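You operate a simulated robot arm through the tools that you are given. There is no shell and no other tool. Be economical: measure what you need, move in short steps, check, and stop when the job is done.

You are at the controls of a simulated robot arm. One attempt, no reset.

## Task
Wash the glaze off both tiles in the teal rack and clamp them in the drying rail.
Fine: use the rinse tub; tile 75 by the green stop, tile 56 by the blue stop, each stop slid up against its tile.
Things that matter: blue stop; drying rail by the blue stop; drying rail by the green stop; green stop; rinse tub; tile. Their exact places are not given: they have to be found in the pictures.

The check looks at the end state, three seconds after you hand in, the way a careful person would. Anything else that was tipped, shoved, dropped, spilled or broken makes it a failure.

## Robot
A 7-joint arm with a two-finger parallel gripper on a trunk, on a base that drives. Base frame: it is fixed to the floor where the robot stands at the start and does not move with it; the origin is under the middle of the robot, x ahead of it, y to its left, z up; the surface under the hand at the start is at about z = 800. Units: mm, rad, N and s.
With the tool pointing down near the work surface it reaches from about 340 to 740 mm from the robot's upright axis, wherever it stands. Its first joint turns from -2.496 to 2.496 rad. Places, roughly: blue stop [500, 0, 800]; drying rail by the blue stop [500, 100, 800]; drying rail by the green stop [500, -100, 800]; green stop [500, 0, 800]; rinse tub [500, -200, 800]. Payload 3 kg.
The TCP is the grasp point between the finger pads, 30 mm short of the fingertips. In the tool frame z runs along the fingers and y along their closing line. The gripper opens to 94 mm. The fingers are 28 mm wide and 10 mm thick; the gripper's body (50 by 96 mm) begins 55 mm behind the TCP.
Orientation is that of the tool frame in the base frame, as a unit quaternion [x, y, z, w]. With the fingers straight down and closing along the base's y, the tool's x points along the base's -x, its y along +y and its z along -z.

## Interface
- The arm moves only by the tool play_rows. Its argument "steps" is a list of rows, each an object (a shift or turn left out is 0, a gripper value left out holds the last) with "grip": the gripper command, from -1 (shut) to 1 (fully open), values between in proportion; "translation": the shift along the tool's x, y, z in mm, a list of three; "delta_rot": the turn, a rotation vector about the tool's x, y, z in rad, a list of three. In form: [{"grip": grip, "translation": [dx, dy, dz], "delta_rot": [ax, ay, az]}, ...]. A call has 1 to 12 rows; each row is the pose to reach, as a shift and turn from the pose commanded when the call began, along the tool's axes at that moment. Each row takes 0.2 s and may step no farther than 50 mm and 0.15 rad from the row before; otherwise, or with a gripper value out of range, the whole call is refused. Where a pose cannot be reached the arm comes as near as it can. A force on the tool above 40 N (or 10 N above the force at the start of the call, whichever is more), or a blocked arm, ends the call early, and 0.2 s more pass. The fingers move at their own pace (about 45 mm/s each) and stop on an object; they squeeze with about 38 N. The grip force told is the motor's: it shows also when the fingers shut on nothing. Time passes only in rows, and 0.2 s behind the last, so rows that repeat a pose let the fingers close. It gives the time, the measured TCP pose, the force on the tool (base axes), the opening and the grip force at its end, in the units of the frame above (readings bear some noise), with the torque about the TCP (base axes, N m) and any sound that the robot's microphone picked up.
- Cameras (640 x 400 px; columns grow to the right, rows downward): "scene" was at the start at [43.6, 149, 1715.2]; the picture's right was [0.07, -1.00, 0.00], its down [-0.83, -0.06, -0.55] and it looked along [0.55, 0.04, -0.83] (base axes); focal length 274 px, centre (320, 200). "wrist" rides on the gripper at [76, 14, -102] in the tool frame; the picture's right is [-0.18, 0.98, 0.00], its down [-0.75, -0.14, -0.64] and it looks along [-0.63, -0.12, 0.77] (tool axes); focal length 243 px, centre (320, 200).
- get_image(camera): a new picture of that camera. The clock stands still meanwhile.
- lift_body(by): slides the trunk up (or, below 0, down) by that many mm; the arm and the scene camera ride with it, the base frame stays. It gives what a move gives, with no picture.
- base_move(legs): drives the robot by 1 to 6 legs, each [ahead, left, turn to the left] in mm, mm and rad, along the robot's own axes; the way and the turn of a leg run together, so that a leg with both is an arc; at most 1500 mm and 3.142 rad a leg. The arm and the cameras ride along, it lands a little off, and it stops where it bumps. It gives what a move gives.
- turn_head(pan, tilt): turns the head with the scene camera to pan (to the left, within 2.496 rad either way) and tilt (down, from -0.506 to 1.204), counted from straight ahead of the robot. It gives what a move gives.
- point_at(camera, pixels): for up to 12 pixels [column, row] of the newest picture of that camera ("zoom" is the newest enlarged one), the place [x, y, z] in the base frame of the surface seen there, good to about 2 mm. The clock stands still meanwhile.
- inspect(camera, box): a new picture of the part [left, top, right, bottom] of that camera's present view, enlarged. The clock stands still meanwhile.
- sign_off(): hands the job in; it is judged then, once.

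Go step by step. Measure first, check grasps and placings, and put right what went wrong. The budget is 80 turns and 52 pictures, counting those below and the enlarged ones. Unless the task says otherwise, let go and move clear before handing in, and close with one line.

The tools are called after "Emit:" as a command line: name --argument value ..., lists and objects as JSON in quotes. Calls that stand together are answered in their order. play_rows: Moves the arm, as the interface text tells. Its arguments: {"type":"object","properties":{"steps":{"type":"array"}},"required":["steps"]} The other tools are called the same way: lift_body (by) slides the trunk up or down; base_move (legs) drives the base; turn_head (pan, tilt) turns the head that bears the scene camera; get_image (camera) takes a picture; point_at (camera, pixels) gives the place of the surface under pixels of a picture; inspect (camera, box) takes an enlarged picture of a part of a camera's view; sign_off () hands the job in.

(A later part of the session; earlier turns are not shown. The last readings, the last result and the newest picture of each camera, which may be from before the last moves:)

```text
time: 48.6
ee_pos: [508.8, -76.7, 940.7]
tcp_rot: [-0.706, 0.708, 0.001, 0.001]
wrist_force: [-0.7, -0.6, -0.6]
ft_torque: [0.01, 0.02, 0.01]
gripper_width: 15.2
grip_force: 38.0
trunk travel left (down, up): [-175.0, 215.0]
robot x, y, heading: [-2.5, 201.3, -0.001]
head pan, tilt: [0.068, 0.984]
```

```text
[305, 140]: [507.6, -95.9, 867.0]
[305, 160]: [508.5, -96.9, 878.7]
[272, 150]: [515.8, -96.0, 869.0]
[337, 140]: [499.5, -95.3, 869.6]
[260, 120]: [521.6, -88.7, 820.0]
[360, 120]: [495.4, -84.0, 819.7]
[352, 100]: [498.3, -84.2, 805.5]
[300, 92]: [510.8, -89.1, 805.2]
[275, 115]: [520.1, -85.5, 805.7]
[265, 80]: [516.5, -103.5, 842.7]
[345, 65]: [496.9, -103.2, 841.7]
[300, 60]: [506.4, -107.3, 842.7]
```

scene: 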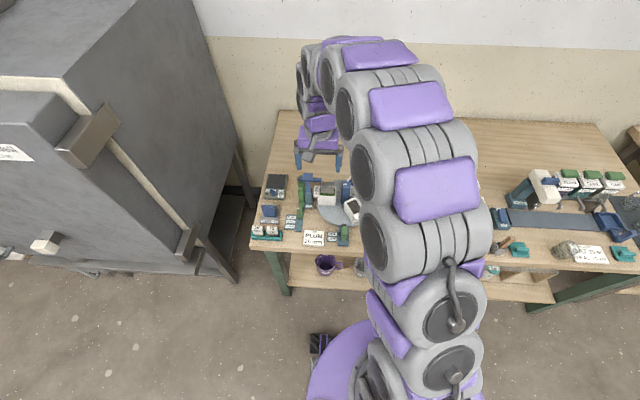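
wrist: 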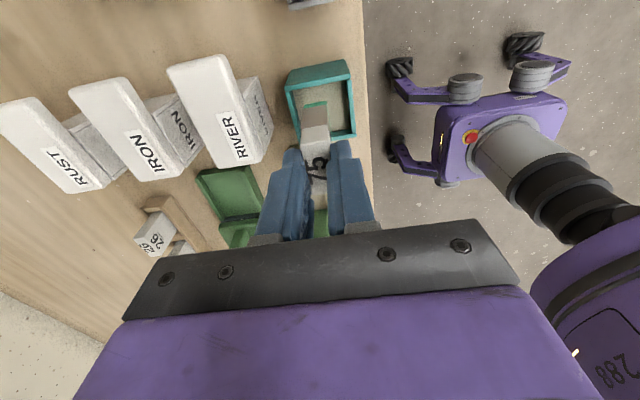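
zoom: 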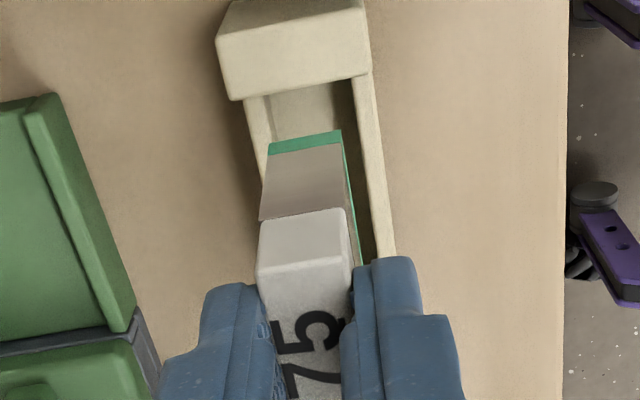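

Tile x≈507.8 (trough centre 508); its face is at y −96 with end block at ≈−101.5. Shift 4 mm and lower.

Emit:
play_rows --steps '[{"translation": [4, 0, 0]}, {"translation": [4, 0, 15]}, {"translation": [4, 0, 30]}, {"translation": [4, 0, 42]}, {"translation": [4, 0, 48]}, {"translation": [4, 0, 51]}, {"translation": [4, 0, 51]}]'

Emit:
inspect --camera "wrist" --box '[270, 60, 370, 185]'

```text
time: 49.6
ee_pos: [510.4, -82.3, 906.9]
tcp_rot: [-0.707, 0.707, -0.006, 0.002]
wrist_force: [-4.6, 6.1, 25.3]
ft_torque: [-0.1, 0.36, -0.08]
gripper_width: 15.4
grip_force: 38.2
trunk travel left (down, up): [-175.0, 215.0]
robot x, y, heading: [-0.2, 199.6, 0.0]
head pan, tilt: [0.068, 0.984]
stopped in row 4: the force on the tool passed its limit at 66 N (the readings are from after the stop); the commanded pose is now the measured one
```

```text
3.20 times, centred on (320, 122) of wrist
```

zoom: 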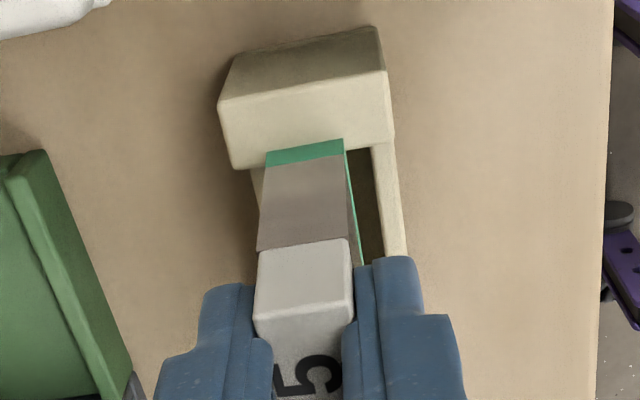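

Contact at 66 N early: the tile hit something. Measuring tile against the end block and walls.

Emit:
point_at --camera "zoom" --pixels '[[305, 148], [305, 160], [272, 160], [338, 150], [300, 240], [256, 190], [380, 160], [364, 170], [250, 160], [380, 130], [305, 100], [345, 143]]'

```text
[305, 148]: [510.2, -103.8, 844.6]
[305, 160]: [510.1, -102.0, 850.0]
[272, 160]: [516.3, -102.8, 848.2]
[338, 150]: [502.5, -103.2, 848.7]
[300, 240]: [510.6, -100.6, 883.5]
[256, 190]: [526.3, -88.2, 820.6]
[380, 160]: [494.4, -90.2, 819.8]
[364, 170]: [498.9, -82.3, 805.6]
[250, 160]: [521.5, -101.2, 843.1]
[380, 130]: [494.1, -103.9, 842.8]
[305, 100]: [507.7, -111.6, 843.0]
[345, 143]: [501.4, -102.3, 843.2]
```

The foot caught the edge of the end block (inner face ≈ −101) and the tile slid ~15 mm up in the grip; nothing else disturbed. Lift, shift +6 in y, and look.

Emit:
play_rows --steps '[{"translation": [0, 0, -10]}, {"translation": [0, 0, -20]}, {"translation": [-6, 1, -20]}, {"translation": [-6, 1, -20]}, {"translation": [-6, 1, -20]}]'

Emit:
inspect --camera "wrist" --box '[270, 60, 370, 185]'

```text
time: 50.8
ee_pos: [509.3, -80.5, 922.9]
tcp_rot: [-0.707, 0.707, -0.003, 0.002]
wrist_force: [0.5, -0.2, -0.7]
ft_torque: [-0.02, -0.01, 0.01]
gripper_width: 15.2
grip_force: 38.2
trunk travel left (down, up): [-175.0, 215.0]
robot x, y, heading: [1.3, 200.0, 0.002]
head pan, tilt: [0.068, 0.984]
```

```text
3.20 times, centred on (320, 122) of wrist
```

zoom: 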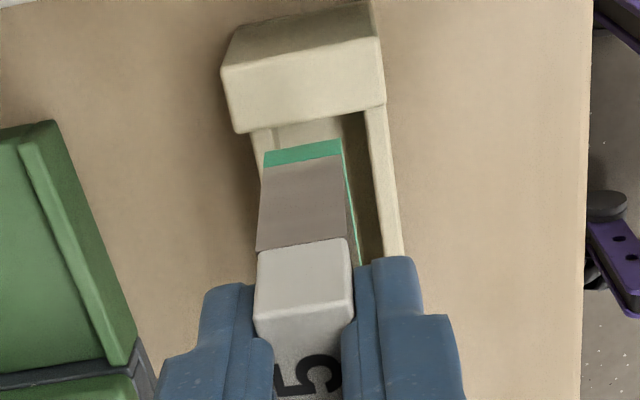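

Emit:
point_at --camera "zoom" --pixels '[[302, 150], [302, 160], [270, 160], [335, 150], [300, 240], [300, 220], [260, 150], [375, 160], [365, 170], [265, 115], [345, 105], [300, 122]]'

```text
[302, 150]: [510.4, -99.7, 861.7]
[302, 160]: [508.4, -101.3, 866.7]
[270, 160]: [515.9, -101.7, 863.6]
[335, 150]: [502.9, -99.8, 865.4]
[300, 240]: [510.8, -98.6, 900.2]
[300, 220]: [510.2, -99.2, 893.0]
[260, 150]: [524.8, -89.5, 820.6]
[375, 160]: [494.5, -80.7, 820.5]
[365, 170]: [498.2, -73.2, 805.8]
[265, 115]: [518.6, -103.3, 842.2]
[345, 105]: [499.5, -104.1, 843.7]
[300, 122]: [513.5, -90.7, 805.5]
```

Tile foot is near y≈−100.5; shifting another +6 mm for clearance, x −1, then lowering in small steps (bottom is ≈62 mm below TCP; floor contact expected at TCP≈870).

Emit:
play_rows --steps '[{"translation": [-6, 1, 0]}, {"translation": [-6, 1, 0]}, {"translation": [-6, 1, 12]}, {"translation": [-6, 1, 24]}, {"translation": [-6, 1, 34]}, {"translation": [-6, 1, 40]}, {"translation": [-6, 1, 45]}, {"translation": [-6, 1, 48]}, {"translation": [-6, 1, 48]}]'

Emit:
inspect --camera "wrist" --box '[270, 60, 370, 185]'

```text
time: 52.8
ee_pos: [508.0, -73.3, 877.5]
tcp_rot: [-0.707, 0.707, -0.004, 0.003]
wrist_force: [1.1, -0.4, -0.3]
ft_torque: [0.01, -0.03, -0.03]
gripper_width: 15.3
grip_force: 37.4
trunk travel left (down, up): [-175.0, 215.0]
robot x, y, heading: [-2.3, 198.8, 0.001]
head pan, tilt: [0.068, 0.984]
```

```text
3.20 times, centred on (320, 122) of wrist
```

zoom: 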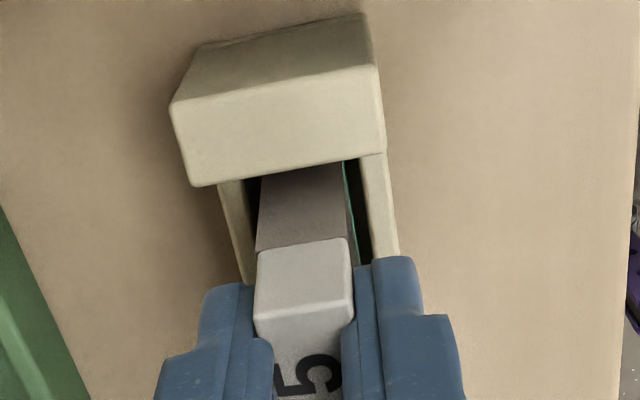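

Tile is in the trough. Lowering in 1.5 mm steps to the floor.

Emit:
play_rows --steps '[{"translation": [0, 0, 2]}, {"translation": [0, 0, 4]}, {"translation": [0, 0, 5.5]}, {"translation": [0, 0, 7]}, {"translation": [0, 0, 7]}]'

```text
time: 53.8
ee_pos: [509.3, -73.5, 872.6]
tcp_rot: [0.708, -0.707, 0.007, -0.002]
wrist_force: [-8.7, 3.3, 26.5]
ft_torque: [0.61, 0.6, 0.15]
gripper_width: 15.4
grip_force: 38.1
trunk travel left (down, up): [-175.0, 215.0]
robot x, y, heading: [4.4, 199.4, 0.003]
head pan, tilt: [0.068, 0.984]
stopped in row 4: the force on the tool passed its limit at 42 N (the readings are from after the stop); the commanded pose is now the measured one
```

Floor contact. Opening gently and checking the tile stands.

Emit:
play_rows --steps '[{"grip": -0.5}, {"grip": -0.3}, {"grip": -0.2}, {"grip": -0.2}]'

Emit:
play_rows --steps '[{"translation": [0, 0, -15]}, {"translation": [0, 0, -40]}, {"translation": [0, 0, -80]}, {"translation": [0, 0, -120]}, {"translation": [30, 0, -140]}, {"translation": [50, 0, -140]}, {"translation": [50, 0, -140]}]'

Emit:
get_image --camera "wrist"

```text
time: 54.8
ee_pos: [510.9, -73.9, 870.4]
tcp_rot: [-0.707, 0.707, -0.006, 0.002]
wrist_force: [0.7, -0.1, -0.1]
ft_torque: [0.03, -0.01, -0.01]
gripper_width: 37.8
grip_force: 0.0
trunk travel left (down, up): [-175.0, 215.0]
robot x, y, heading: [-1.0, 197.5, 0.003]
head pan, tilt: [0.068, 0.984]
```

```text
time: 56.4
ee_pos: [508.2, -125.0, 1010.2]
tcp_rot: [0.708, -0.706, 0.006, -0.002]
wrist_force: [0.1, 0.8, 0.5]
ft_torque: [-0.02, -0.01, 0.05]
gripper_width: 37.6
grip_force: 0.0
trunk travel left (down, up): [-175.0, 215.0]
robot x, y, heading: [3.7, 201.4, 0.002]
head pan, tilt: [0.068, 0.984]
```

```text
18 pictures are left
```

wrist: 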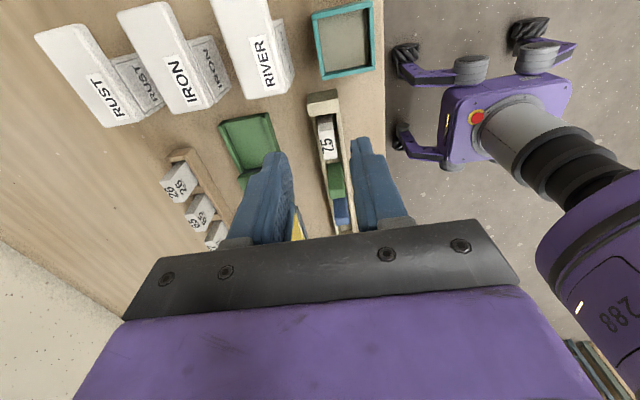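

Tile 75 stands in the trough at (328,140). Measuring tile and stops from here.

Emit:
inspect --camera "wrist" --box '[290, 85, 370, 235]'

```text
2.67 times, centred on (330, 160) of wrist
```

zoom: 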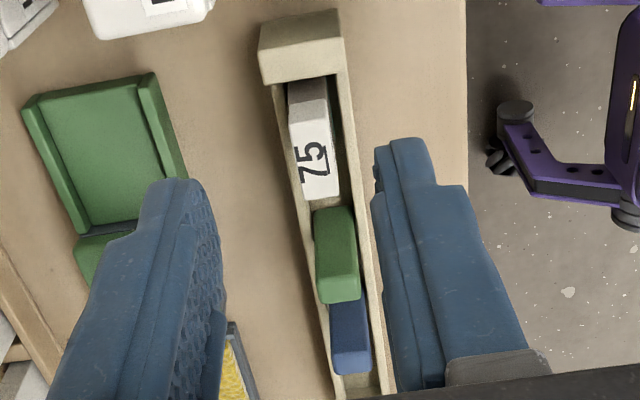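

Emit:
point_at --camera "zoom" --pixels '[[292, 125], [327, 120], [338, 192], [304, 198], [325, 255], [355, 245], [357, 295], [322, 300], [340, 345], [368, 370], [335, 372], [345, 220]]'

Emit:
point_at --camera "zoom" --pixels '[[60, 95], [110, 160], [100, 245], [230, 360], [270, 60], [275, 130], [300, 230], [155, 120], [310, 80], [345, 120], [130, 230], [355, 160]]'

```text
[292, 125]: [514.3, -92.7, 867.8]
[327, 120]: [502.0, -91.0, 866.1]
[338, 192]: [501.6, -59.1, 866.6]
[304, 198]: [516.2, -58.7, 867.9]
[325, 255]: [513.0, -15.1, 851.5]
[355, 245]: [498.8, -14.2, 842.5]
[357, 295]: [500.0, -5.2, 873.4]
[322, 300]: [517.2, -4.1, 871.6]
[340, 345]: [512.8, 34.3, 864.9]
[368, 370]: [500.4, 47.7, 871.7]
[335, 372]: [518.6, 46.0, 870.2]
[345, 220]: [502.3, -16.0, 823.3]
```

```text
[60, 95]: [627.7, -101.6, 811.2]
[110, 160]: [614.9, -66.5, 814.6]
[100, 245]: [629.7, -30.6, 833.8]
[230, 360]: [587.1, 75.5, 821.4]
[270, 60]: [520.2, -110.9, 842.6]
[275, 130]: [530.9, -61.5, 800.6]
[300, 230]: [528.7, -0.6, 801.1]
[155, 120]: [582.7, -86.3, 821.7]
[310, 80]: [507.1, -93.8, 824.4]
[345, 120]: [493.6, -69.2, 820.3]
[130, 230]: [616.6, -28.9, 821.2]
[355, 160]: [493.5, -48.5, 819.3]
```

Tile 75 spans y −93…−58, with ~8 mm to the end block. Green stop centre is (508.5,−8). I'll grip it, move it −28 mm to open up the gap, then push the rest with closed fingers.

Emit:
play_rows --steps '[{"translation": [-40, 0, 0], "delta_rot": [-0.011, -0.006, 0]}, {"translation": [-80, 0, 0], "delta_rot": [-0.011, -0.006, 0]}, {"translation": [-117, 0, 10], "delta_rot": [-0.011, -0.006, 0]}, {"translation": [-117, 0, 40], "delta_rot": [-0.011, -0.006, 0]}, {"translation": [-117, 0, 80], "delta_rot": [-0.011, -0.006, 0]}, {"translation": [-117, 0, 100], "delta_rot": [-0.011, -0.006, 0]}, {"translation": [-117, 0, 100], "delta_rot": [-0.011, -0.006, 0]}]'

Emit:
inspect --camera "wrist" --box '[250, 85, 390, 235]'

```text
time: 58.0
ee_pos: [509.6, -6.5, 908.3]
tcp_rot: [0.708, -0.707, -0.001, 0.0]
wrist_force: [0.3, -0.6, 0.6]
ft_torque: [-0.02, 0.01, -0.04]
gripper_width: 37.7
grip_force: 0.0
trunk travel left (down, up): [-175.0, 215.0]
robot x, y, heading: [2.9, 200.4, -0.002]
head pan, tilt: [0.068, 0.984]
```

```text
2.67 times, centred on (320, 160) of wrist
```

zoom: 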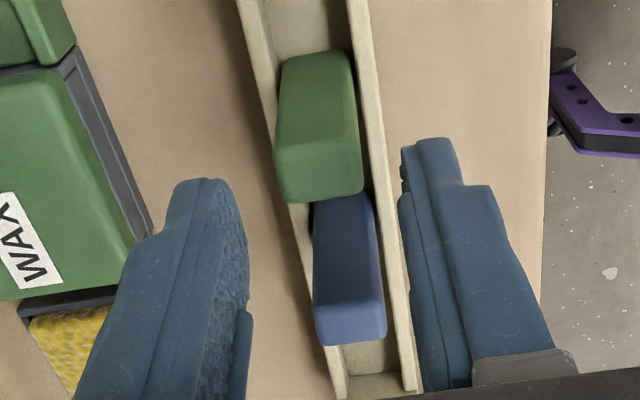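

Green stop lies between the fingers (centre ≈ tool x +2.5). Lower, grip, slide 28 mm toward −y.

Emit:
play_rows --steps '[{"translation": [2, 0, 12]}, {"translation": [2, 0, 24]}, {"translation": [2, 0, 36]}, {"translation": [2, 0, 36]}, {"grip": -1, "translation": [2, 0, 36]}, {"grip": -1, "translation": [2, 0, 36]}, {"grip": -1, "translation": [2, 0, 36]}, {"grip": -1, "translation": [2, 0, 36]}]'

Emit:
play_rows --steps '[{"translation": [5, 0, 0]}, {"translation": [10, 0, 0]}, {"translation": [15, 0, 0]}, {"translation": [20, 0, 0]}, {"translation": [25, 0, 0]}, {"translation": [28, 0, 0]}, {"translation": [28, 0, 0]}]'

Emit:
inspect --camera "wrist" --box '[250, 85, 390, 235]'

```text
time: 59.8
ee_pos: [509.2, -8.3, 872.3]
tcp_rot: [0.707, -0.707, -0.001, 0.0]
wrist_force: [-10.4, 0.0, -1.3]
ft_torque: [0.06, 0.01, -0.05]
gripper_width: 21.1
grip_force: 44.8
trunk travel left (down, up): [-175.0, 215.0]
robot x, y, heading: [-3.4, 200.1, -0.002]
head pan, tilt: [0.068, 0.984]
```

```text
time: 61.4
ee_pos: [509.8, -37.1, 873.1]
tcp_rot: [0.707, -0.707, -0.002, 0.0]
wrist_force: [-22.9, 0.2, -25.3]
ft_torque: [0.29, -0.13, 0.0]
gripper_width: 20.8
grip_force: 44.7
trunk travel left (down, up): [-175.0, 215.0]
robot x, y, heading: [-0.7, 205.3, -0.001]
head pan, tilt: [0.068, 0.984]
```

```text
2.67 times, centred on (320, 160) of wrist
```

zoom: 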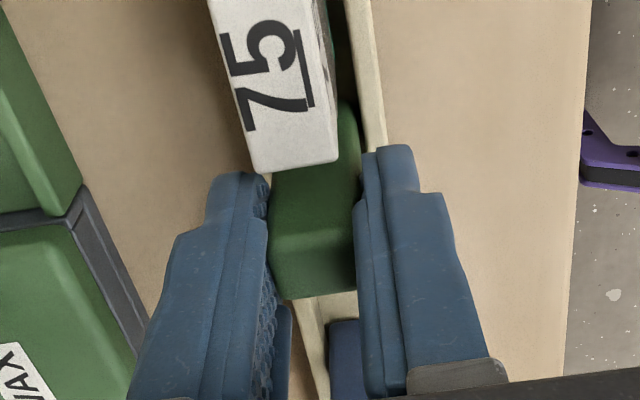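

Gripped slide works. Now releasing, moving behind the stop, closing fingers, and getting ready to push it against the tile.

Emit:
play_rows --steps '[{"grip": -0.3}, {"grip": -0.3}, {"grip": -0.3}, {"grip": -0.3, "translation": [0, 0, -20]}, {"grip": -0.3, "translation": [0, 0, -45]}, {"grip": -1, "translation": [-12, 0, -45]}, {"grip": -1, "translation": [-26, 0, -45]}, {"grip": -1, "translation": [-26, 0, -45]}, {"grip": -1, "translation": [-26, 0, -25]}, {"grip": -1, "translation": [-26, 0, -5]}, {"grip": -1, "translation": [-26, 0, 12]}, {"grip": -1, "translation": [-26, 0, 12]}]'

Emit:
inspect --camera "wrist" --box '[250, 85, 390, 235]'

```text
time: 64.0
ee_pos: [510.8, -12.2, 860.6]
tcp_rot: [0.707, -0.707, -0.001, 0.0]
wrist_force: [-0.1, 0.4, -0.8]
ft_torque: [-0.02, -0.02, -0.01]
gripper_width: 0.4
grip_force: 33.6
trunk travel left (down, up): [-175.0, 215.0]
robot x, y, heading: [2.9, 198.4, -0.002]
head pan, tilt: [0.068, 0.984]
```

```text
2.67 times, centred on (320, 160) of wrist
```

zoom: 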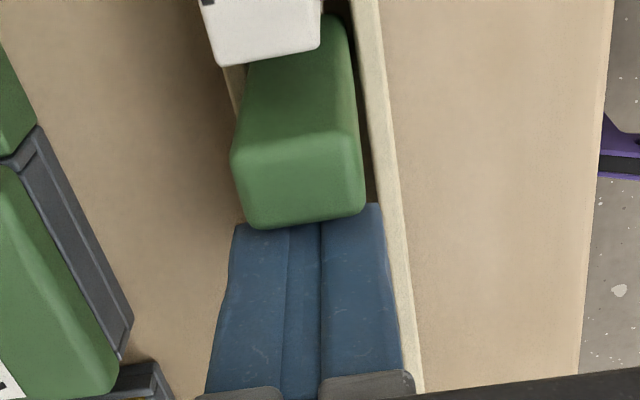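

Closed fingers sit right behind the green stop. Pushing in small steps until resistance.

Emit:
play_rows --steps '[{"translation": [4, 0, 0]}, {"translation": [8, 0, 0]}, {"translation": [11, 0, 0]}, {"translation": [14, 0, 0]}, {"translation": [17, 0, 0]}, {"translation": [20, 0, 0]}, {"translation": [22, 0, 0]}, {"translation": [24, 0, 0]}, {"translation": [26, 0, 0]}, {"translation": [28, 0, 0]}, {"translation": [29, 0, 0]}, {"translation": [30, 0, 0]}]'

Emit:
inspect --camera "wrist" --box '[250, 60, 390, 210]'

```text
time: 66.6
ee_pos: [510.2, -33.6, 863.5]
tcp_rot: [0.708, -0.706, -0.001, 0.003]
wrist_force: [2.0, 40.3, -6.1]
ft_torque: [-0.05, 0.03, 0.0]
gripper_width: 0.0
grip_force: 33.0
trunk travel left (down, up): [-175.0, 215.0]
robot x, y, heading: [2.3, 199.0, 0.004]
head pan, tilt: [0.068, 0.984]
```

```text
2.67 times, centred on (320, 135) of wrist
```

zoom: 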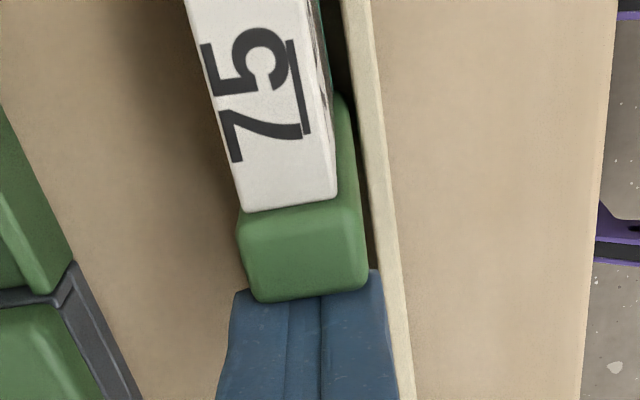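

40 N reached; the stop is up against tile 75. Backing off and lifting for measurement.

Emit:
play_rows --steps '[{"translation": [-10, 0, 0]}, {"translation": [-16, 0, 0]}, {"translation": [-16, 0, -35]}, {"translation": [-16, 0, -80]}, {"translation": [-16, 0, -120]}, {"translation": [10, 0, -150]}, {"translation": [40, 0, -160]}, {"translation": [40, 0, -160]}]'

Emit:
inspect --camera "wrist" --box '[270, 60, 380, 235]'

```text
time: 68.4
ee_pos: [510.6, -81.6, 1021.7]
tcp_rot: [0.708, -0.706, 0.0, 0.0]
wrist_force: [0.3, 0.5, -0.5]
ft_torque: [0.02, -0.03, -0.02]
gripper_width: 0.0
grip_force: 32.8
trunk travel left (down, up): [-175.0, 215.0]
robot x, y, heading: [-2.4, 200.1, -0.002]
head pan, tilt: [0.068, 0.984]
```

```text
2.29 times, centred on (325, 148) of wrist
```

zoom: 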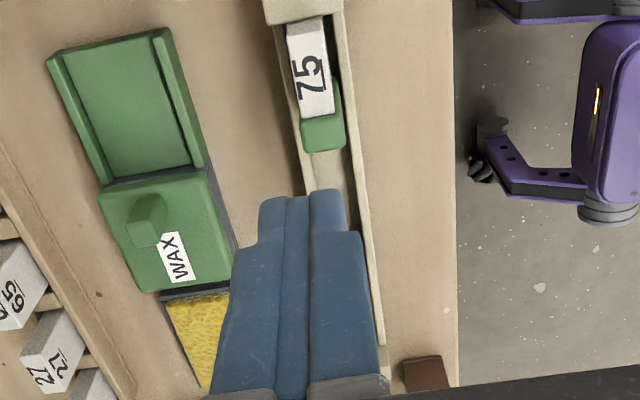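

Emit:
point_at --camera "zoom" --pixels '[[292, 45], [325, 40], [330, 108], [303, 114], [306, 123], [340, 118], [342, 146], [310, 150], [290, 15], [320, 12], [323, 170], [330, 55]]'

```text
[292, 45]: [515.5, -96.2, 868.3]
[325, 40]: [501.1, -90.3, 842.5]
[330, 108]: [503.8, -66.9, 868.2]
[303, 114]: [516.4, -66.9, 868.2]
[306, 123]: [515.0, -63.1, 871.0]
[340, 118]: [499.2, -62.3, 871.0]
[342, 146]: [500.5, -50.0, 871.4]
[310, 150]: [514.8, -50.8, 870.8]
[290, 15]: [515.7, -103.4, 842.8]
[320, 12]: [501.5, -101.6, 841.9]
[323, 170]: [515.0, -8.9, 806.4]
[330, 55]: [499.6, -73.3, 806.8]
```

Tile 75 is clamped (tile to y≈−66, stop −64…−50, end −102). Now going for tile 56.

Emit:
play_rows --steps '[{"translation": [-48, 3, -10]}, {"translation": [-96, 6, -15]}, {"translation": [-144, 9, -20]}, {"translation": [-192, 12, -20]}, {"translation": [-240, 15, -20]}, {"translation": [-288, 18, -20]}, {"translation": [-336, 21, -20]}, {"translation": [-384, 24, -20]}, {"translation": [-432, 27, -20]}, {"translation": [-480, 30, -20]}, {"translation": [-528, 33, -20]}, {"grip": 0.1, "translation": [-576, 36, -20]}]'

Emit:
play_rows --steps '[{"grip": 0.1, "translation": [-40, 0, 20]}, {"translation": [-80, 0, 40]}, {"translation": [-95, 0, 70]}, {"translation": [-97, 0, 100]}, {"translation": [-97, 0, 109]}, {"translation": [-97, 0, 109]}]'

Emit:
get_image --camera "wrist"

```text
time: 71.0
ee_pos: [472.5, 501.7, 1041.2]
tcp_rot: [-0.707, 0.707, 0.0, -0.002]
wrist_force: [-0.6, -0.5, 0.6]
ft_torque: [-0.02, 0.0, 0.0]
gripper_width: 32.6
grip_force: 0.1
trunk travel left (down, up): [-175.0, 215.0]
robot x, y, heading: [0.8, 198.7, -0.001]
head pan, tilt: [0.068, 0.984]
```

```text
time: 72.4
ee_pos: [472.2, 594.9, 933.5]
tcp_rot: [-0.707, 0.707, 0.0, 0.0]
wrist_force: [0.0, 0.0, -0.2]
ft_torque: [-0.03, -0.01, 0.01]
gripper_width: 51.8
grip_force: 0.0
trunk travel left (down, up): [-175.0, 215.0]
robot x, y, heading: [-0.3, 200.0, -0.004]
head pan, tilt: [0.068, 0.984]
```

```text
11 pictures are left
```

wrist: 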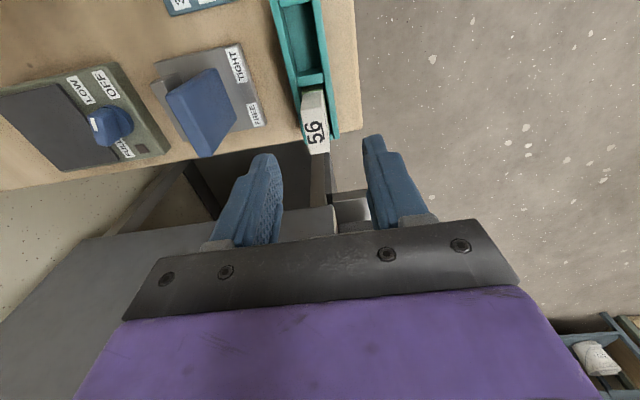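

Tile 56 top centre (316,132) → offset tool (+2,−3). Descending, gripping, lifting.

Emit:
play_rows --steps '[{"translation": [2, -3, 12]}, {"translation": [2, -3, 32]}, {"translation": [2, -3, 51]}, {"translation": [2, -3, 51]}, {"grip": -1, "translation": [2, -3, 51]}, {"grip": -1, "translation": [2, -3, 51]}, {"grip": -1, "translation": [2, -3, 51]}, {"grip": -1, "translation": [2, -3, 51]}, {"grip": -1, "translation": [2, -3, 51]}]'

Emit:
play_rows --steps '[{"translation": [0, 0, -20]}, {"translation": [0, 0, -50]}, {"translation": [0, 0, -95]}, {"translation": [0, 0, -140]}, {"translation": [0, 0, -170]}, {"translation": [20, 0, -170]}, {"translation": [64, 0, -170]}, {"translation": [112, 0, -170]}, {"translation": [160, 0, -170]}, {"translation": [208, 0, -170]}, {"translation": [256, 0, -170]}, {"translation": [304, 0, -170]}]'

Emit:
play_rows --steps '[{"translation": [45, 0, 0]}, {"translation": [90, 0, 0]}, {"translation": [135, 0, 0]}, {"translation": [180, 0, 0]}, {"translation": [225, 0, 0]}, {"translation": [270, 0, 0]}, {"translation": [315, -1, 0]}, {"translation": [360, -2, 0]}, {"translation": [405, -3, 0]}, {"translation": [435, -4, 0]}, {"translation": [450, -4, 0]}, {"translation": [450, -4, 0]}]'

```text
time: 74.4
ee_pos: [475.6, 590.6, 880.3]
tcp_rot: [-0.707, 0.707, 0.001, -0.001]
wrist_force: [0.1, 0.3, -0.3]
ft_torque: [-0.02, 0.01, 0.01]
gripper_width: 14.8
grip_force: 38.0
trunk travel left (down, up): [-175.0, 215.0]
robot x, y, heading: [-1.6, 202.5, -0.0]
head pan, tilt: [0.068, 0.984]
```

```text
time: 77.0
ee_pos: [477.8, 283.0, 1052.4]
tcp_rot: [0.708, -0.706, -0.001, 0.0]
wrist_force: [-0.7, 0.0, -1.0]
ft_torque: [0.02, 0.0, 0.0]
gripper_width: 15.2
grip_force: 37.9
trunk travel left (down, up): [-175.0, 215.0]
robot x, y, heading: [0.4, 199.5, -0.002]
head pan, tilt: [0.068, 0.984]
```

```text
time: 79.6
ee_pos: [482.0, -165.4, 1051.8]
tcp_rot: [0.708, -0.706, -0.001, 0.0]
wrist_force: [-0.3, -1.0, -0.5]
ft_torque: [-0.01, -0.01, -0.01]
gripper_width: 14.8
grip_force: 37.6
trunk travel left (down, up): [-175.0, 215.0]
robot x, y, heading: [1.9, 197.9, -0.0]
head pan, tilt: [0.068, 0.984]
```

Tile 56 gripped and carried over the tub. Lower to just above the rim and look.

Emit:
play_rows --steps '[{"translation": [-2, 1, 40]}, {"translation": [-2, 1, 80]}, {"translation": [-2, 1, 102]}, {"translation": [-2, 1, 108]}, {"translation": [-2, 1, 108]}, {"translation": [-2, 1, 108]}]'

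Emit:
inspect --camera "wrist" --box '[280, 60, 360, 185]'

```text
time: 81.0
ee_pos: [478.9, -162.7, 944.3]
tcp_rot: [0.707, -0.707, -0.001, -0.001]
wrist_force: [-0.4, -0.4, -1.1]
ft_torque: [0.02, -0.03, -0.01]
gripper_width: 14.7
grip_force: 37.4
trunk travel left (down, up): [-175.0, 215.0]
robot x, y, heading: [-0.9, 199.2, 0.003]
head pan, tilt: [0.068, 0.984]
```

```text
3.20 times, centred on (320, 122) of wrist
```

zoom: 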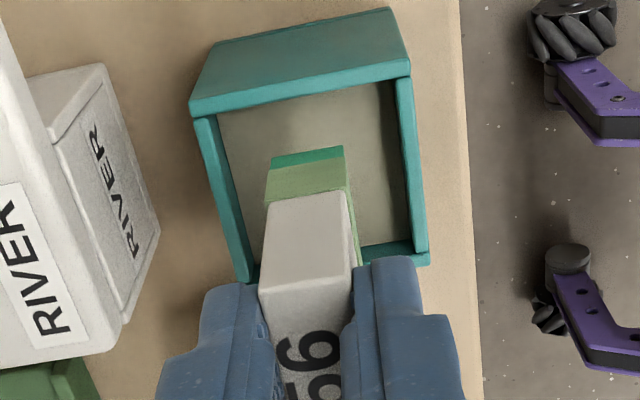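

Emit:
point_at --camera "zoom" --pixels '[[308, 153], [308, 160], [308, 175], [308, 195], [275, 180], [340, 170], [225, 190], [410, 170], [310, 90], [243, 270], [425, 258], [308, 205]]'

```text
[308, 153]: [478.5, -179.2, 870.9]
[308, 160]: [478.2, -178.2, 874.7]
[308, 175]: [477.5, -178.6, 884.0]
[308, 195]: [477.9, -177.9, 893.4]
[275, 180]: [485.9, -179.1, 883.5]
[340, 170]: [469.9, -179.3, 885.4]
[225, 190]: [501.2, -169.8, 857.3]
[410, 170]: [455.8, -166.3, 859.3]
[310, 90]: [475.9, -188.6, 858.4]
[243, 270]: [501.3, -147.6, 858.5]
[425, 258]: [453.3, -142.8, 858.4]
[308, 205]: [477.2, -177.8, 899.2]
```

Tile face is at y −178.8; needs −182 to be centred: shift tool x +3.4, dip, and wash with strokes.

Emit:
play_rows --steps '[{"translation": [3.4, 0, 0]}, {"translation": [3.4, 0, 0]}, {"translation": [3.4, 0, 20]}, {"translation": [3.4, 0, 40]}, {"translation": [3.4, 0, 57]}, {"translation": [3.4, 0, 57]}, {"translation": [3.4, 0, 42]}, {"translation": [3.4, 0, 57]}, {"translation": [3.4, 0, 42]}, {"translation": [3.4, 0, 57]}, {"translation": [3.4, 0, 42]}, {"translation": [3.4, 0, 57]}]'

Emit:
play_rows --steps '[{"translation": [0, 0, -15]}, {"translation": [0, 0, 0]}, {"translation": [0, 0, -15]}, {"translation": [0, 0, 0]}, {"translation": [0, 0, -15]}, {"translation": [0, 0, 0]}, {"translation": [0, 0, -15]}, {"translation": [0, 0, 0]}, {"translation": [0, 0, -15]}, {"translation": [0, 0, 0]}, {"translation": [0, 0, -15]}, {"translation": [0, 0, 0]}]'

Emit:
play_rows --steps '[{"translation": [0, 0, -15]}, {"translation": [0, 0, 0]}, {"translation": [0, 0, -15]}, {"translation": [0, 0, 0]}, {"translation": [0, 0, -15]}, {"translation": [0, 0, 0]}, {"translation": [0, 0, -15]}, {"translation": [0, 0, 0]}, {"translation": [0, 0, 0]}, {"translation": [0, 0, 0]}, {"translation": [0, 0, 0]}, {"translation": [0, 0, 0]}]'

Emit:
play_rows --steps '[{"translation": [0, 0, -15]}, {"translation": [0, 0, 0]}, {"translation": [0, 0, -15]}, {"translation": [0, 0, 0]}, {"translation": [0, 0, -15]}, {"translation": [0, 0, 0]}, {"translation": [0, 0, -15]}, {"translation": [0, 0, 0]}, {"translation": [0, 0, 0]}, {"translation": [0, 0, 0]}, {"translation": [0, 0, 0]}, {"translation": [0, 0, 0]}]'

Emit:
play_rows --steps '[{"translation": [0, 0, -15]}, {"translation": [0, 0, 0]}, {"translation": [0, 0, -15]}, {"translation": [0, 0, 0]}, {"translation": [0, 0, -15]}, {"translation": [0, 0, 0]}, {"translation": [0, 0, -15]}, {"translation": [0, 0, -30]}, {"translation": [0, 0, -45]}, {"translation": [0, 0, -70]}, {"translation": [0, 0, -75]}, {"translation": [0, 0, -75]}]'

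Emit:
inspect --camera "wrist" --box '[290, 82, 350, 122]'

```text
time: 83.6
ee_pos: [481.4, -165.2, 887.2]
tcp_rot: [0.708, -0.706, -0.001, 0.0]
wrist_force: [0.3, 0.0, -0.5]
ft_torque: [-0.02, 0.03, -0.03]
gripper_width: 15.0
grip_force: 38.2
trunk travel left (down, up): [-175.0, 215.0]
robot x, y, heading: [6.8, 200.6, -0.001]
head pan, tilt: [0.068, 0.984]
```

```text
time: 86.2
ee_pos: [480.4, -164.9, 887.3]
tcp_rot: [0.708, -0.706, -0.001, 0.0]
wrist_force: [-0.1, 0.3, -1.1]
ft_torque: [-0.05, 0.04, -0.01]
gripper_width: 14.8
grip_force: 38.4
trunk travel left (down, up): [-175.0, 215.0]
robot x, y, heading: [-2.0, 198.5, -0.001]
head pan, tilt: [0.068, 0.984]
```

```text
time: 88.8
ee_pos: [481.9, -164.0, 888.1]
tcp_rot: [-0.707, 0.707, 0.0, 0.0]
wrist_force: [0.5, -1.0, -0.8]
ft_torque: [-0.03, 0.0, -0.02]
gripper_width: 14.7
grip_force: 37.4
trunk travel left (down, up): [-175.0, 215.0]
robot x, y, heading: [-2.5, 198.7, -0.003]
head pan, tilt: [0.068, 0.984]
```

```text
time: 91.4
ee_pos: [478.8, -165.4, 887.0]
tcp_rot: [-0.707, 0.707, 0.001, 0.001]
wrist_force: [0.2, 0.9, -1.3]
ft_torque: [0.01, 0.06, 0.0]
gripper_width: 14.8
grip_force: 37.9
trunk travel left (down, up): [-175.0, 215.0]
robot x, y, heading: [3.5, 199.5, 0.006]
head pan, tilt: [0.068, 0.984]
```

```text
time: 94.0
ee_pos: [480.9, -164.0, 961.3]
tcp_rot: [-0.707, 0.707, 0.0, 0.001]
wrist_force: [0.2, 0.1, -0.3]
ft_torque: [0.0, 0.0, 0.03]
gripper_width: 15.0
grip_force: 38.3
trunk travel left (down, up): [-175.0, 215.0]
robot x, y, heading: [-0.5, 199.9, 0.002]
head pan, tilt: [0.068, 0.984]
```

```text
10.00 times, centred on (320, 102) of wrist
```

zoom: 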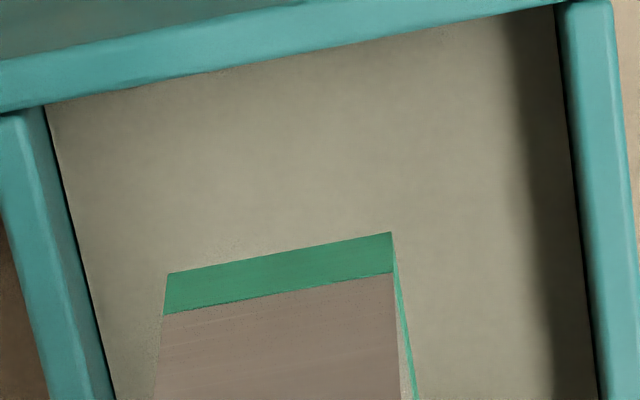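

Tile 56 is clean (bare clay, wax foot). Carrying it over the blue end of the rail.

Emit:
play_rows --steps '[{"translation": [0, 0, -40]}, {"translation": [-45, -10, -40]}, {"translation": [-90, -20, -40]}, {"translation": [-135, -30, -40]}, {"translation": [-180, -30, -40]}, {"translation": [-225, -30, -40]}, {"translation": [-260, -30, -40]}, {"translation": [-270.5, -30, -40]}, {"translation": [-270.5, -30, -10]}, {"translation": [-270.5, -30, 15]}, {"translation": [-270.5, -30, 15]}]'

Emit:
inspect --camera "wrist" --box '[270, 60, 370, 185]'

```text
time: 96.4
ee_pos: [510.1, 108.2, 947.0]
tcp_rot: [-0.706, 0.708, 0.001, -0.001]
wrist_force: [-0.9, -0.8, -1.2]
ft_torque: [0.02, -0.01, 0.01]
gripper_width: 15.2
grip_force: 37.8
trunk travel left (down, up): [-175.0, 215.0]
robot x, y, heading: [-2.8, 198.0, -0.001]
head pan, tilt: [0.068, 0.984]
```

```text
3.20 times, centred on (320, 122) of wrist
```

zoom: 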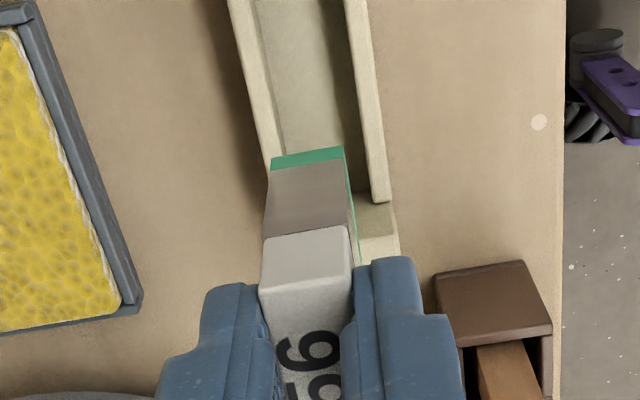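

Emit:
point_at --camera "zoom" --pixels '[[308, 155], [308, 175], [275, 165], [342, 155], [265, 130], [368, 130], [385, 190], [383, 215], [365, 210], [440, 285], [445, 335], [385, 240]]'

```text
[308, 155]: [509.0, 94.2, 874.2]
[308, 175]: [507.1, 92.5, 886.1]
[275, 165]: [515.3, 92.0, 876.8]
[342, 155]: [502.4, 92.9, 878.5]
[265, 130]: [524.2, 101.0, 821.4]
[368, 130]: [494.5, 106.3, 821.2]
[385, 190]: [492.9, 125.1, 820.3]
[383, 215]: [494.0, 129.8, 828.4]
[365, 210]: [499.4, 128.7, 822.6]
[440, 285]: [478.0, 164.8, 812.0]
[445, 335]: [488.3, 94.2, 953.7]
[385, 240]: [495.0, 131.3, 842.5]
```

Tile would end at y≈127.5 vs end block 129.3; shift −4.5 mm, then lower into the trough (x centre 508.5 good).

Emit:
play_rows --steps '[{"translation": [4.5, 0, 0]}, {"translation": [4.5, 0, 0]}, {"translation": [4.5, 0, 15]}, {"translation": [4.5, 0, 30]}, {"translation": [4.5, 0, 42]}, {"translation": [4.5, 0, 52]}, {"translation": [4.5, 0, 58]}, {"translation": [4.5, 0, 61]}, {"translation": [4.5, 0, 63]}, {"translation": [4.5, 0, 65]}, {"translation": [4.5, 0, 67]}, {"translation": [4.5, 0, 68]}]'

Emit:
inspect --camera "wrist" --box '[270, 60, 370, 185]'

```text
time: 99.0
ee_pos: [511.1, 101.1, 880.9]
tcp_rot: [0.708, -0.706, 0.002, 0.0]
wrist_force: [2.2, 1.3, 20.4]
ft_torque: [0.2, -0.14, 0.02]
gripper_width: 15.1
grip_force: 38.0
trunk travel left (down, up): [-175.0, 215.0]
robot x, y, heading: [-1.7, 199.0, -0.001]
head pan, tilt: [0.068, 0.984]
```

```text
3.20 times, centred on (320, 122) of wrist
```

zoom: 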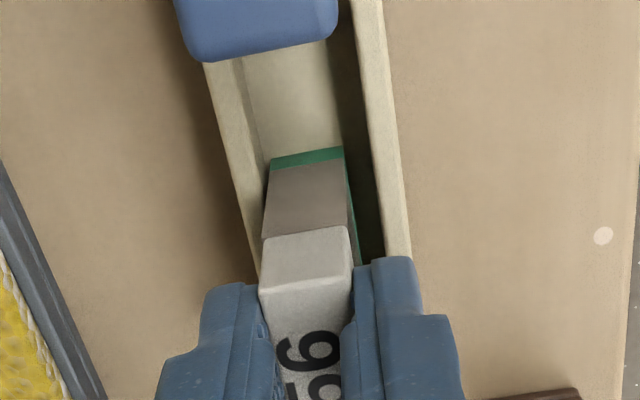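

Floor contact at 20 N, tile seated. Releasing, lifting, and moving to the −y side of the blue stop with closed fingers.

Emit:
play_rows --steps '[{"grip": -0.5}, {"grip": -0.3}, {"grip": -0.25}, {"grip": -0.25}, {"translation": [0, 0, -25]}, {"translation": [0, 0, -60]}, {"translation": [0, 0, -90]}, {"translation": [30, 0, -90]}, {"grip": -1, "translation": [60, 1, -90]}, {"grip": -1, "translation": [84, 1, -90]}, {"grip": -1, "translation": [84, 1, -90]}, {"grip": -1, "translation": [84, 1, -65]}]'

Emit:
get_image --camera "wrist"

```text
time: 101.6
ee_pos: [510.2, 17.6, 943.5]
tcp_rot: [-0.707, 0.707, 0.001, -0.001]
wrist_force: [-0.3, 0.9, 0.7]
ft_torque: [-0.03, 0.01, 0.02]
gripper_width: 0.1
grip_force: 33.1
trunk travel left (down, up): [-175.0, 215.0]
robot x, y, heading: [2.1, 199.6, -0.001]
head pan, tilt: [0.068, 0.984]
```

```text
6 pictures are left
```

wrist: 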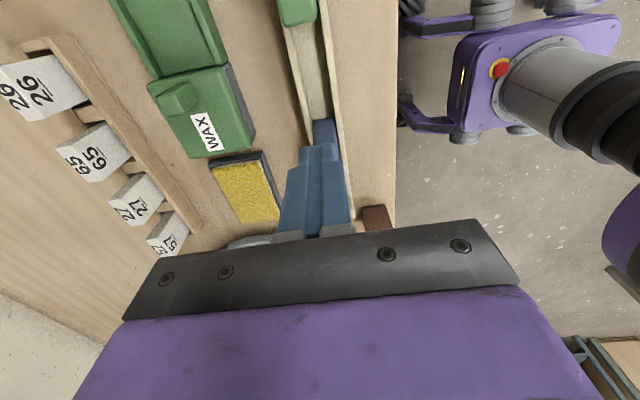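

A bit of blue shows at (325,130) ahead of the fingertips; checking where the stop really is before descending.

Emit:
point_at --camera "wrist" --pixels '[[325, 122], [325, 130], [318, 140], [332, 140], [310, 150], [325, 105], [335, 135], [300, 20]]'

```text
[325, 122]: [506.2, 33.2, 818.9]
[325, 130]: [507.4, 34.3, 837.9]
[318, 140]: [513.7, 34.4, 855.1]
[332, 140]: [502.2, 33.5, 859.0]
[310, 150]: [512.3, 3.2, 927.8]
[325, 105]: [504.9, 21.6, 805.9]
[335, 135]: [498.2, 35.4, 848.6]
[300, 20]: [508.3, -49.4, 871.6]
```

Stop face at y≈34, fingers 3–31. Shift −4 mm, descend, then push +y.

Emit:
play_rows --steps '[{"translation": [4, 1, 0]}, {"translation": [4, 1, 30]}, {"translation": [4, 1, 60]}, {"translation": [4, 1, 82]}, {"translation": [4, 1, 82]}, {"translation": [-4, 1, 82]}, {"translation": [-12, 1, 82]}, {"translation": [-20, 1, 82]}, {"translation": [-27, 1, 82]}, {"translation": [-34, 1, 82]}, {"translation": [-39, 1, 82]}, {"translation": [-39, 1, 82]}]'

Emit:
play_rows --steps '[{"translation": [-3, 0, 0]}, {"translation": [-6, 0, 0]}, {"translation": [-8, 0, 0]}, {"translation": [-10, 0, 0]}, {"translation": [-12, 0, 0]}, {"translation": [-14, 0, 0]}, {"translation": [-16, 0, 0]}, {"translation": [-18, 0, 0]}, {"translation": [-20, 0, 0]}]'

```text
time: 104.2
ee_pos: [508.1, 56.1, 862.2]
tcp_rot: [0.708, -0.706, -0.001, 0.0]
wrist_force: [-0.5, -0.4, 0.5]
ft_torque: [0.01, 0.03, 0.02]
gripper_width: 0.0
grip_force: 32.8
trunk travel left (down, up): [-175.0, 215.0]
robot x, y, heading: [1.0, 199.4, -0.001]
head pan, tilt: [0.068, 0.984]
```

```text
time: 105.7
ee_pos: [507.6, 61.7, 862.9]
tcp_rot: [-0.705, 0.709, -0.001, 0.0]
wrist_force: [0.7, -43.3, -7.6]
ft_torque: [0.08, -0.02, 0.2]
gripper_width: 0.1
grip_force: 32.5
trunk travel left (down, up): [-175.0, 215.0]
robot x, y, heading: [0.4, 200.2, -0.006]
head pan, tilt: [0.068, 0.984]
stopped in row 7: the force on the tool passed its limit at 43 N (the readings are from after the stop); the commanded pose is now the measured one
```

Resisted at 43 N: the blue stop is against tile 56. Backing off and viewing the result.

Emit:
play_rows --steps '[{"translation": [10, 0, 0]}, {"translation": [16, 0, 0]}, {"translation": [16, 0, -40]}, {"translation": [16, 0, -85]}, {"translation": [16, 0, -130]}, {"translation": [0, 0, -170]}, {"translation": [-40, 0, -190]}, {"translation": [-75, 0, -190]}, {"translation": [-95, 0, -190]}, {"translation": [-95, 0, -190]}]'

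Emit:
inspect --camera "wrist" --box '[270, 30, 390, 200]'

```text
time: 107.9
ee_pos: [505.8, 171.0, 1053.2]
tcp_rot: [-0.706, 0.708, -0.003, -0.002]
wrist_force: [0.1, -0.1, -0.1]
ft_torque: [0.02, -0.02, -0.02]
gripper_width: 0.2
grip_force: 33.2
trunk travel left (down, up): [-175.0, 215.0]
robot x, y, heading: [1.6, 197.9, -0.003]
head pan, tilt: [0.068, 0.984]
```

```text
2.35 times, centred on (330, 115) of wrist
```

zoom: 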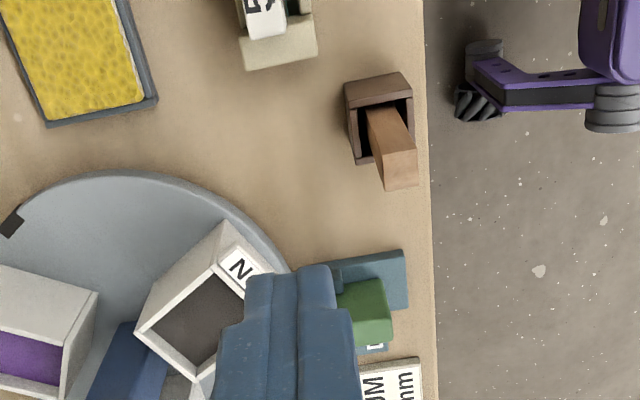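

Too far past; shifting back 85 mm to see the rail.

Emit:
play_rows --steps '[{"translation": [40, 0, -20]}, {"translation": [85, 0, -40]}, {"translation": [85, 0, -40]}, {"translation": [85, 0, -40]}]'

Emit:
inspect --camera "wrist" --box '[265, 40, 385, 190]'

```text
time: 108.9
ee_pos: [507.2, 89.8, 1093.4]
tcp_rot: [-0.707, 0.707, -0.003, -0.002]
wrist_force: [-0.4, 0.6, 0.8]
ft_torque: [0.0, 0.0, -0.03]
gripper_width: 0.2
grip_force: 33.2
trunk travel left (down, up): [-175.0, 215.0]
robot x, y, heading: [-0.8, 201.8, -0.005]
head pan, tilt: [0.068, 0.984]
```

```text
2.67 times, centred on (325, 115) of wrist
```

zoom: 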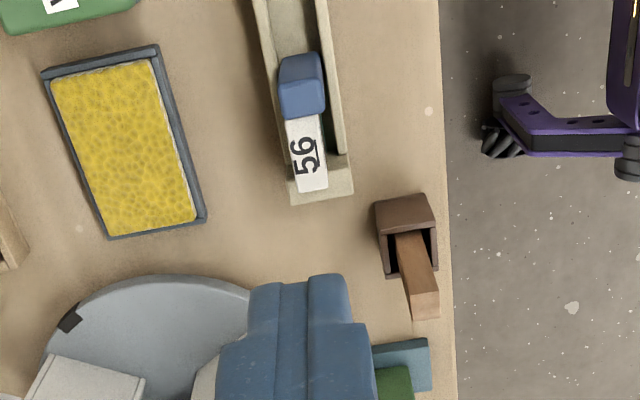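

Emit:
point_at --camera "zoom" --pixels '[[286, 90], [322, 84], [324, 107], [286, 114], [291, 123], [316, 118], [325, 184], [302, 190], [330, 195], [345, 180], [297, 200], [345, 190]]'

Emit:
turn_head --pan -0.3 --tilt 0.95

```text
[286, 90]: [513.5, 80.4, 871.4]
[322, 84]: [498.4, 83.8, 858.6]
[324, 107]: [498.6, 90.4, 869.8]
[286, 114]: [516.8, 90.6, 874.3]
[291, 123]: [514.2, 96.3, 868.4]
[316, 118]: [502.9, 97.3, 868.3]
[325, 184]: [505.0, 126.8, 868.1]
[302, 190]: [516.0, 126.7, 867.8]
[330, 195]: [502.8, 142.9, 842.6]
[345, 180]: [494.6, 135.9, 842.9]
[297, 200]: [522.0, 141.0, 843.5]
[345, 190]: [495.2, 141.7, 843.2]
```

```text
time: 109.8
ee_pos: [505.9, 87.2, 1093.0]
tcp_rot: [-0.706, 0.708, -0.002, 0.0]
wrist_force: [-0.1, -0.2, -0.5]
ft_torque: [0.0, 0.01, 0.0]
gripper_width: 0.0
grip_force: 33.3
trunk travel left (down, up): [-175.0, 215.0]
robot x, y, heading: [2.0, 200.8, 0.001]
head pan, tilt: [-0.3, 0.949]
```

Tile 56 spans ≈94–128 against the end, blue stop 80–93 touching it. Moving the arm clear and taking a final scene check.

Emit:
play_rows --steps '[{"translation": [-45, 0, -20]}, {"translation": [-90, 0, -30]}, {"translation": [-135, 0, -30]}, {"translation": [-180, 0, -30]}, {"translation": [-225, 0, -30]}, {"translation": [-270, 0, -30]}, {"translation": [-315, 0, -30]}, {"translation": [-340, 0, -30]}]'

Emit:
get_image --camera "scene"

```text
time: 111.6
ee_pos: [505.5, 427.5, 1123.3]
tcp_rot: [-0.707, 0.707, -0.003, 0.0]
wrist_force: [0.8, 0.0, 0.2]
ft_torque: [0.02, 0.01, -0.02]
gripper_width: 0.0
grip_force: 33.0
trunk travel left (down, up): [-175.0, 215.0]
robot x, y, heading: [2.1, 199.6, -0.005]
head pan, tilt: [-0.3, 0.949]
```

```text
3 pictures are left
```

scene: 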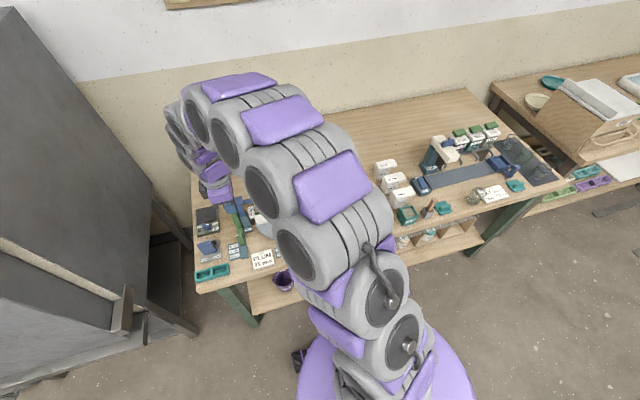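

The arm hides the rail in this view; I'll turn the wrist camera to face the rail from the front for a final glaze check.

Emit:
play_rows --steps '[{"translation": [34, 6, 0], "delta_rot": [0, 0, 0.131]}, {"translation": [68, 12, 0], "delta_rot": [0, 0, 0.262]}, {"translation": [102, 18, 0], "delta_rot": [0, 0, 0.393]}, {"translation": [136, 24, 5], "delta_rot": [0, 0, 0.524]}, {"translation": [170, 30, 10], "delta_rot": [0, 0, 0.654]}, {"translation": [204, 36, 15], "delta_rot": [0, 0, 0.785]}, {"translation": [238, 42, 20], "delta_rot": [0, 0, 0.916]}, {"translation": [272, 48, 25], "delta_rot": [0, 0, 1.047]}, {"translation": [306, 54, 30], "delta_rot": [0, 0, 1.178]}, {"translation": [340, 60, 35], "delta_rot": [0, 0, 1.309]}, {"translation": [374, 66, 40], "delta_rot": [0, 0, 1.44]}, {"translation": [407, 72, 45], "delta_rot": [0, 0, 1.571]}]'

Emit:
inspect --camera "wrist" --box '[180, 60, 440, 222]'

```text
time: 114.2
ee_pos: [435.5, 16.2, 1076.0]
tcp_rot: [0.002, 1.0, -0.001, 0.0]
wrist_force: [0.1, -0.6, -0.2]
ft_torque: [0.01, 0.0, 0.02]
gripper_width: 0.0
grip_force: 33.1
trunk travel left (down, up): [-175.0, 215.0]
robot x, y, heading: [0.5, 195.8, -0.0]
head pan, tilt: [-0.3, 0.949]
```

```text
2.46 times, centred on (310, 141) of wrist
```

zoom: 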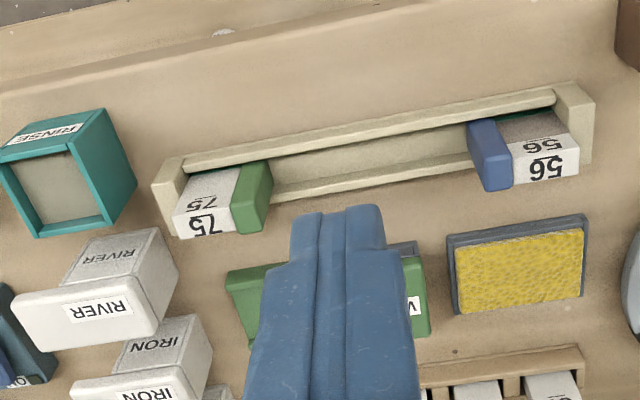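

Both tiles stand clamped with the right stops. One enlargement of the tile faces to confirm they're clean.

Emit:
inspect --camera "wrist" --box '[240, 110, 310, 160]'

Emit:
inspect --camera "wrist" --box '[365, 90, 435, 140]'

```text
8.00 times, centred on (275, 135) of wrist
```

zoom: 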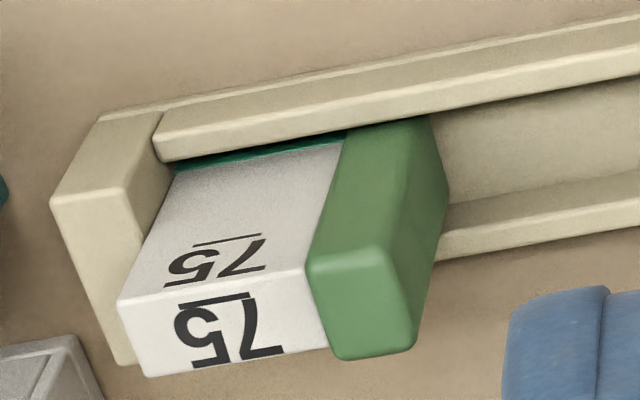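

```text
8.00 times, centred on (400, 115) of wrist
```

zoom: 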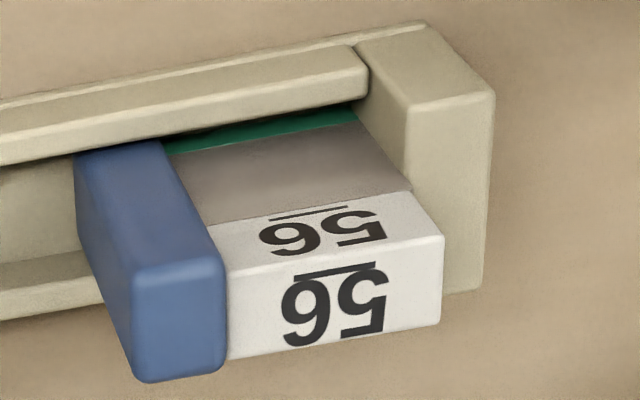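

Tile 75's front is white while 56 shows brown below the label; checking whether that brown reaches the dip waterline (wetness) rather than the old glaze line.

Emit:
point_at --camera "zoom" --pixels '[[250, 215], [250, 222], [380, 197], [270, 180], [270, 146], [270, 136], [300, 265]]'

```text
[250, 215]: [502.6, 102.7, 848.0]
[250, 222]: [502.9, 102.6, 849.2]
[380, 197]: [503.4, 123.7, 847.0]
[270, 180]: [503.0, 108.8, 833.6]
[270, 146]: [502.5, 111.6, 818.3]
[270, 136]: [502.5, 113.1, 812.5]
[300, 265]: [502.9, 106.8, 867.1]
```

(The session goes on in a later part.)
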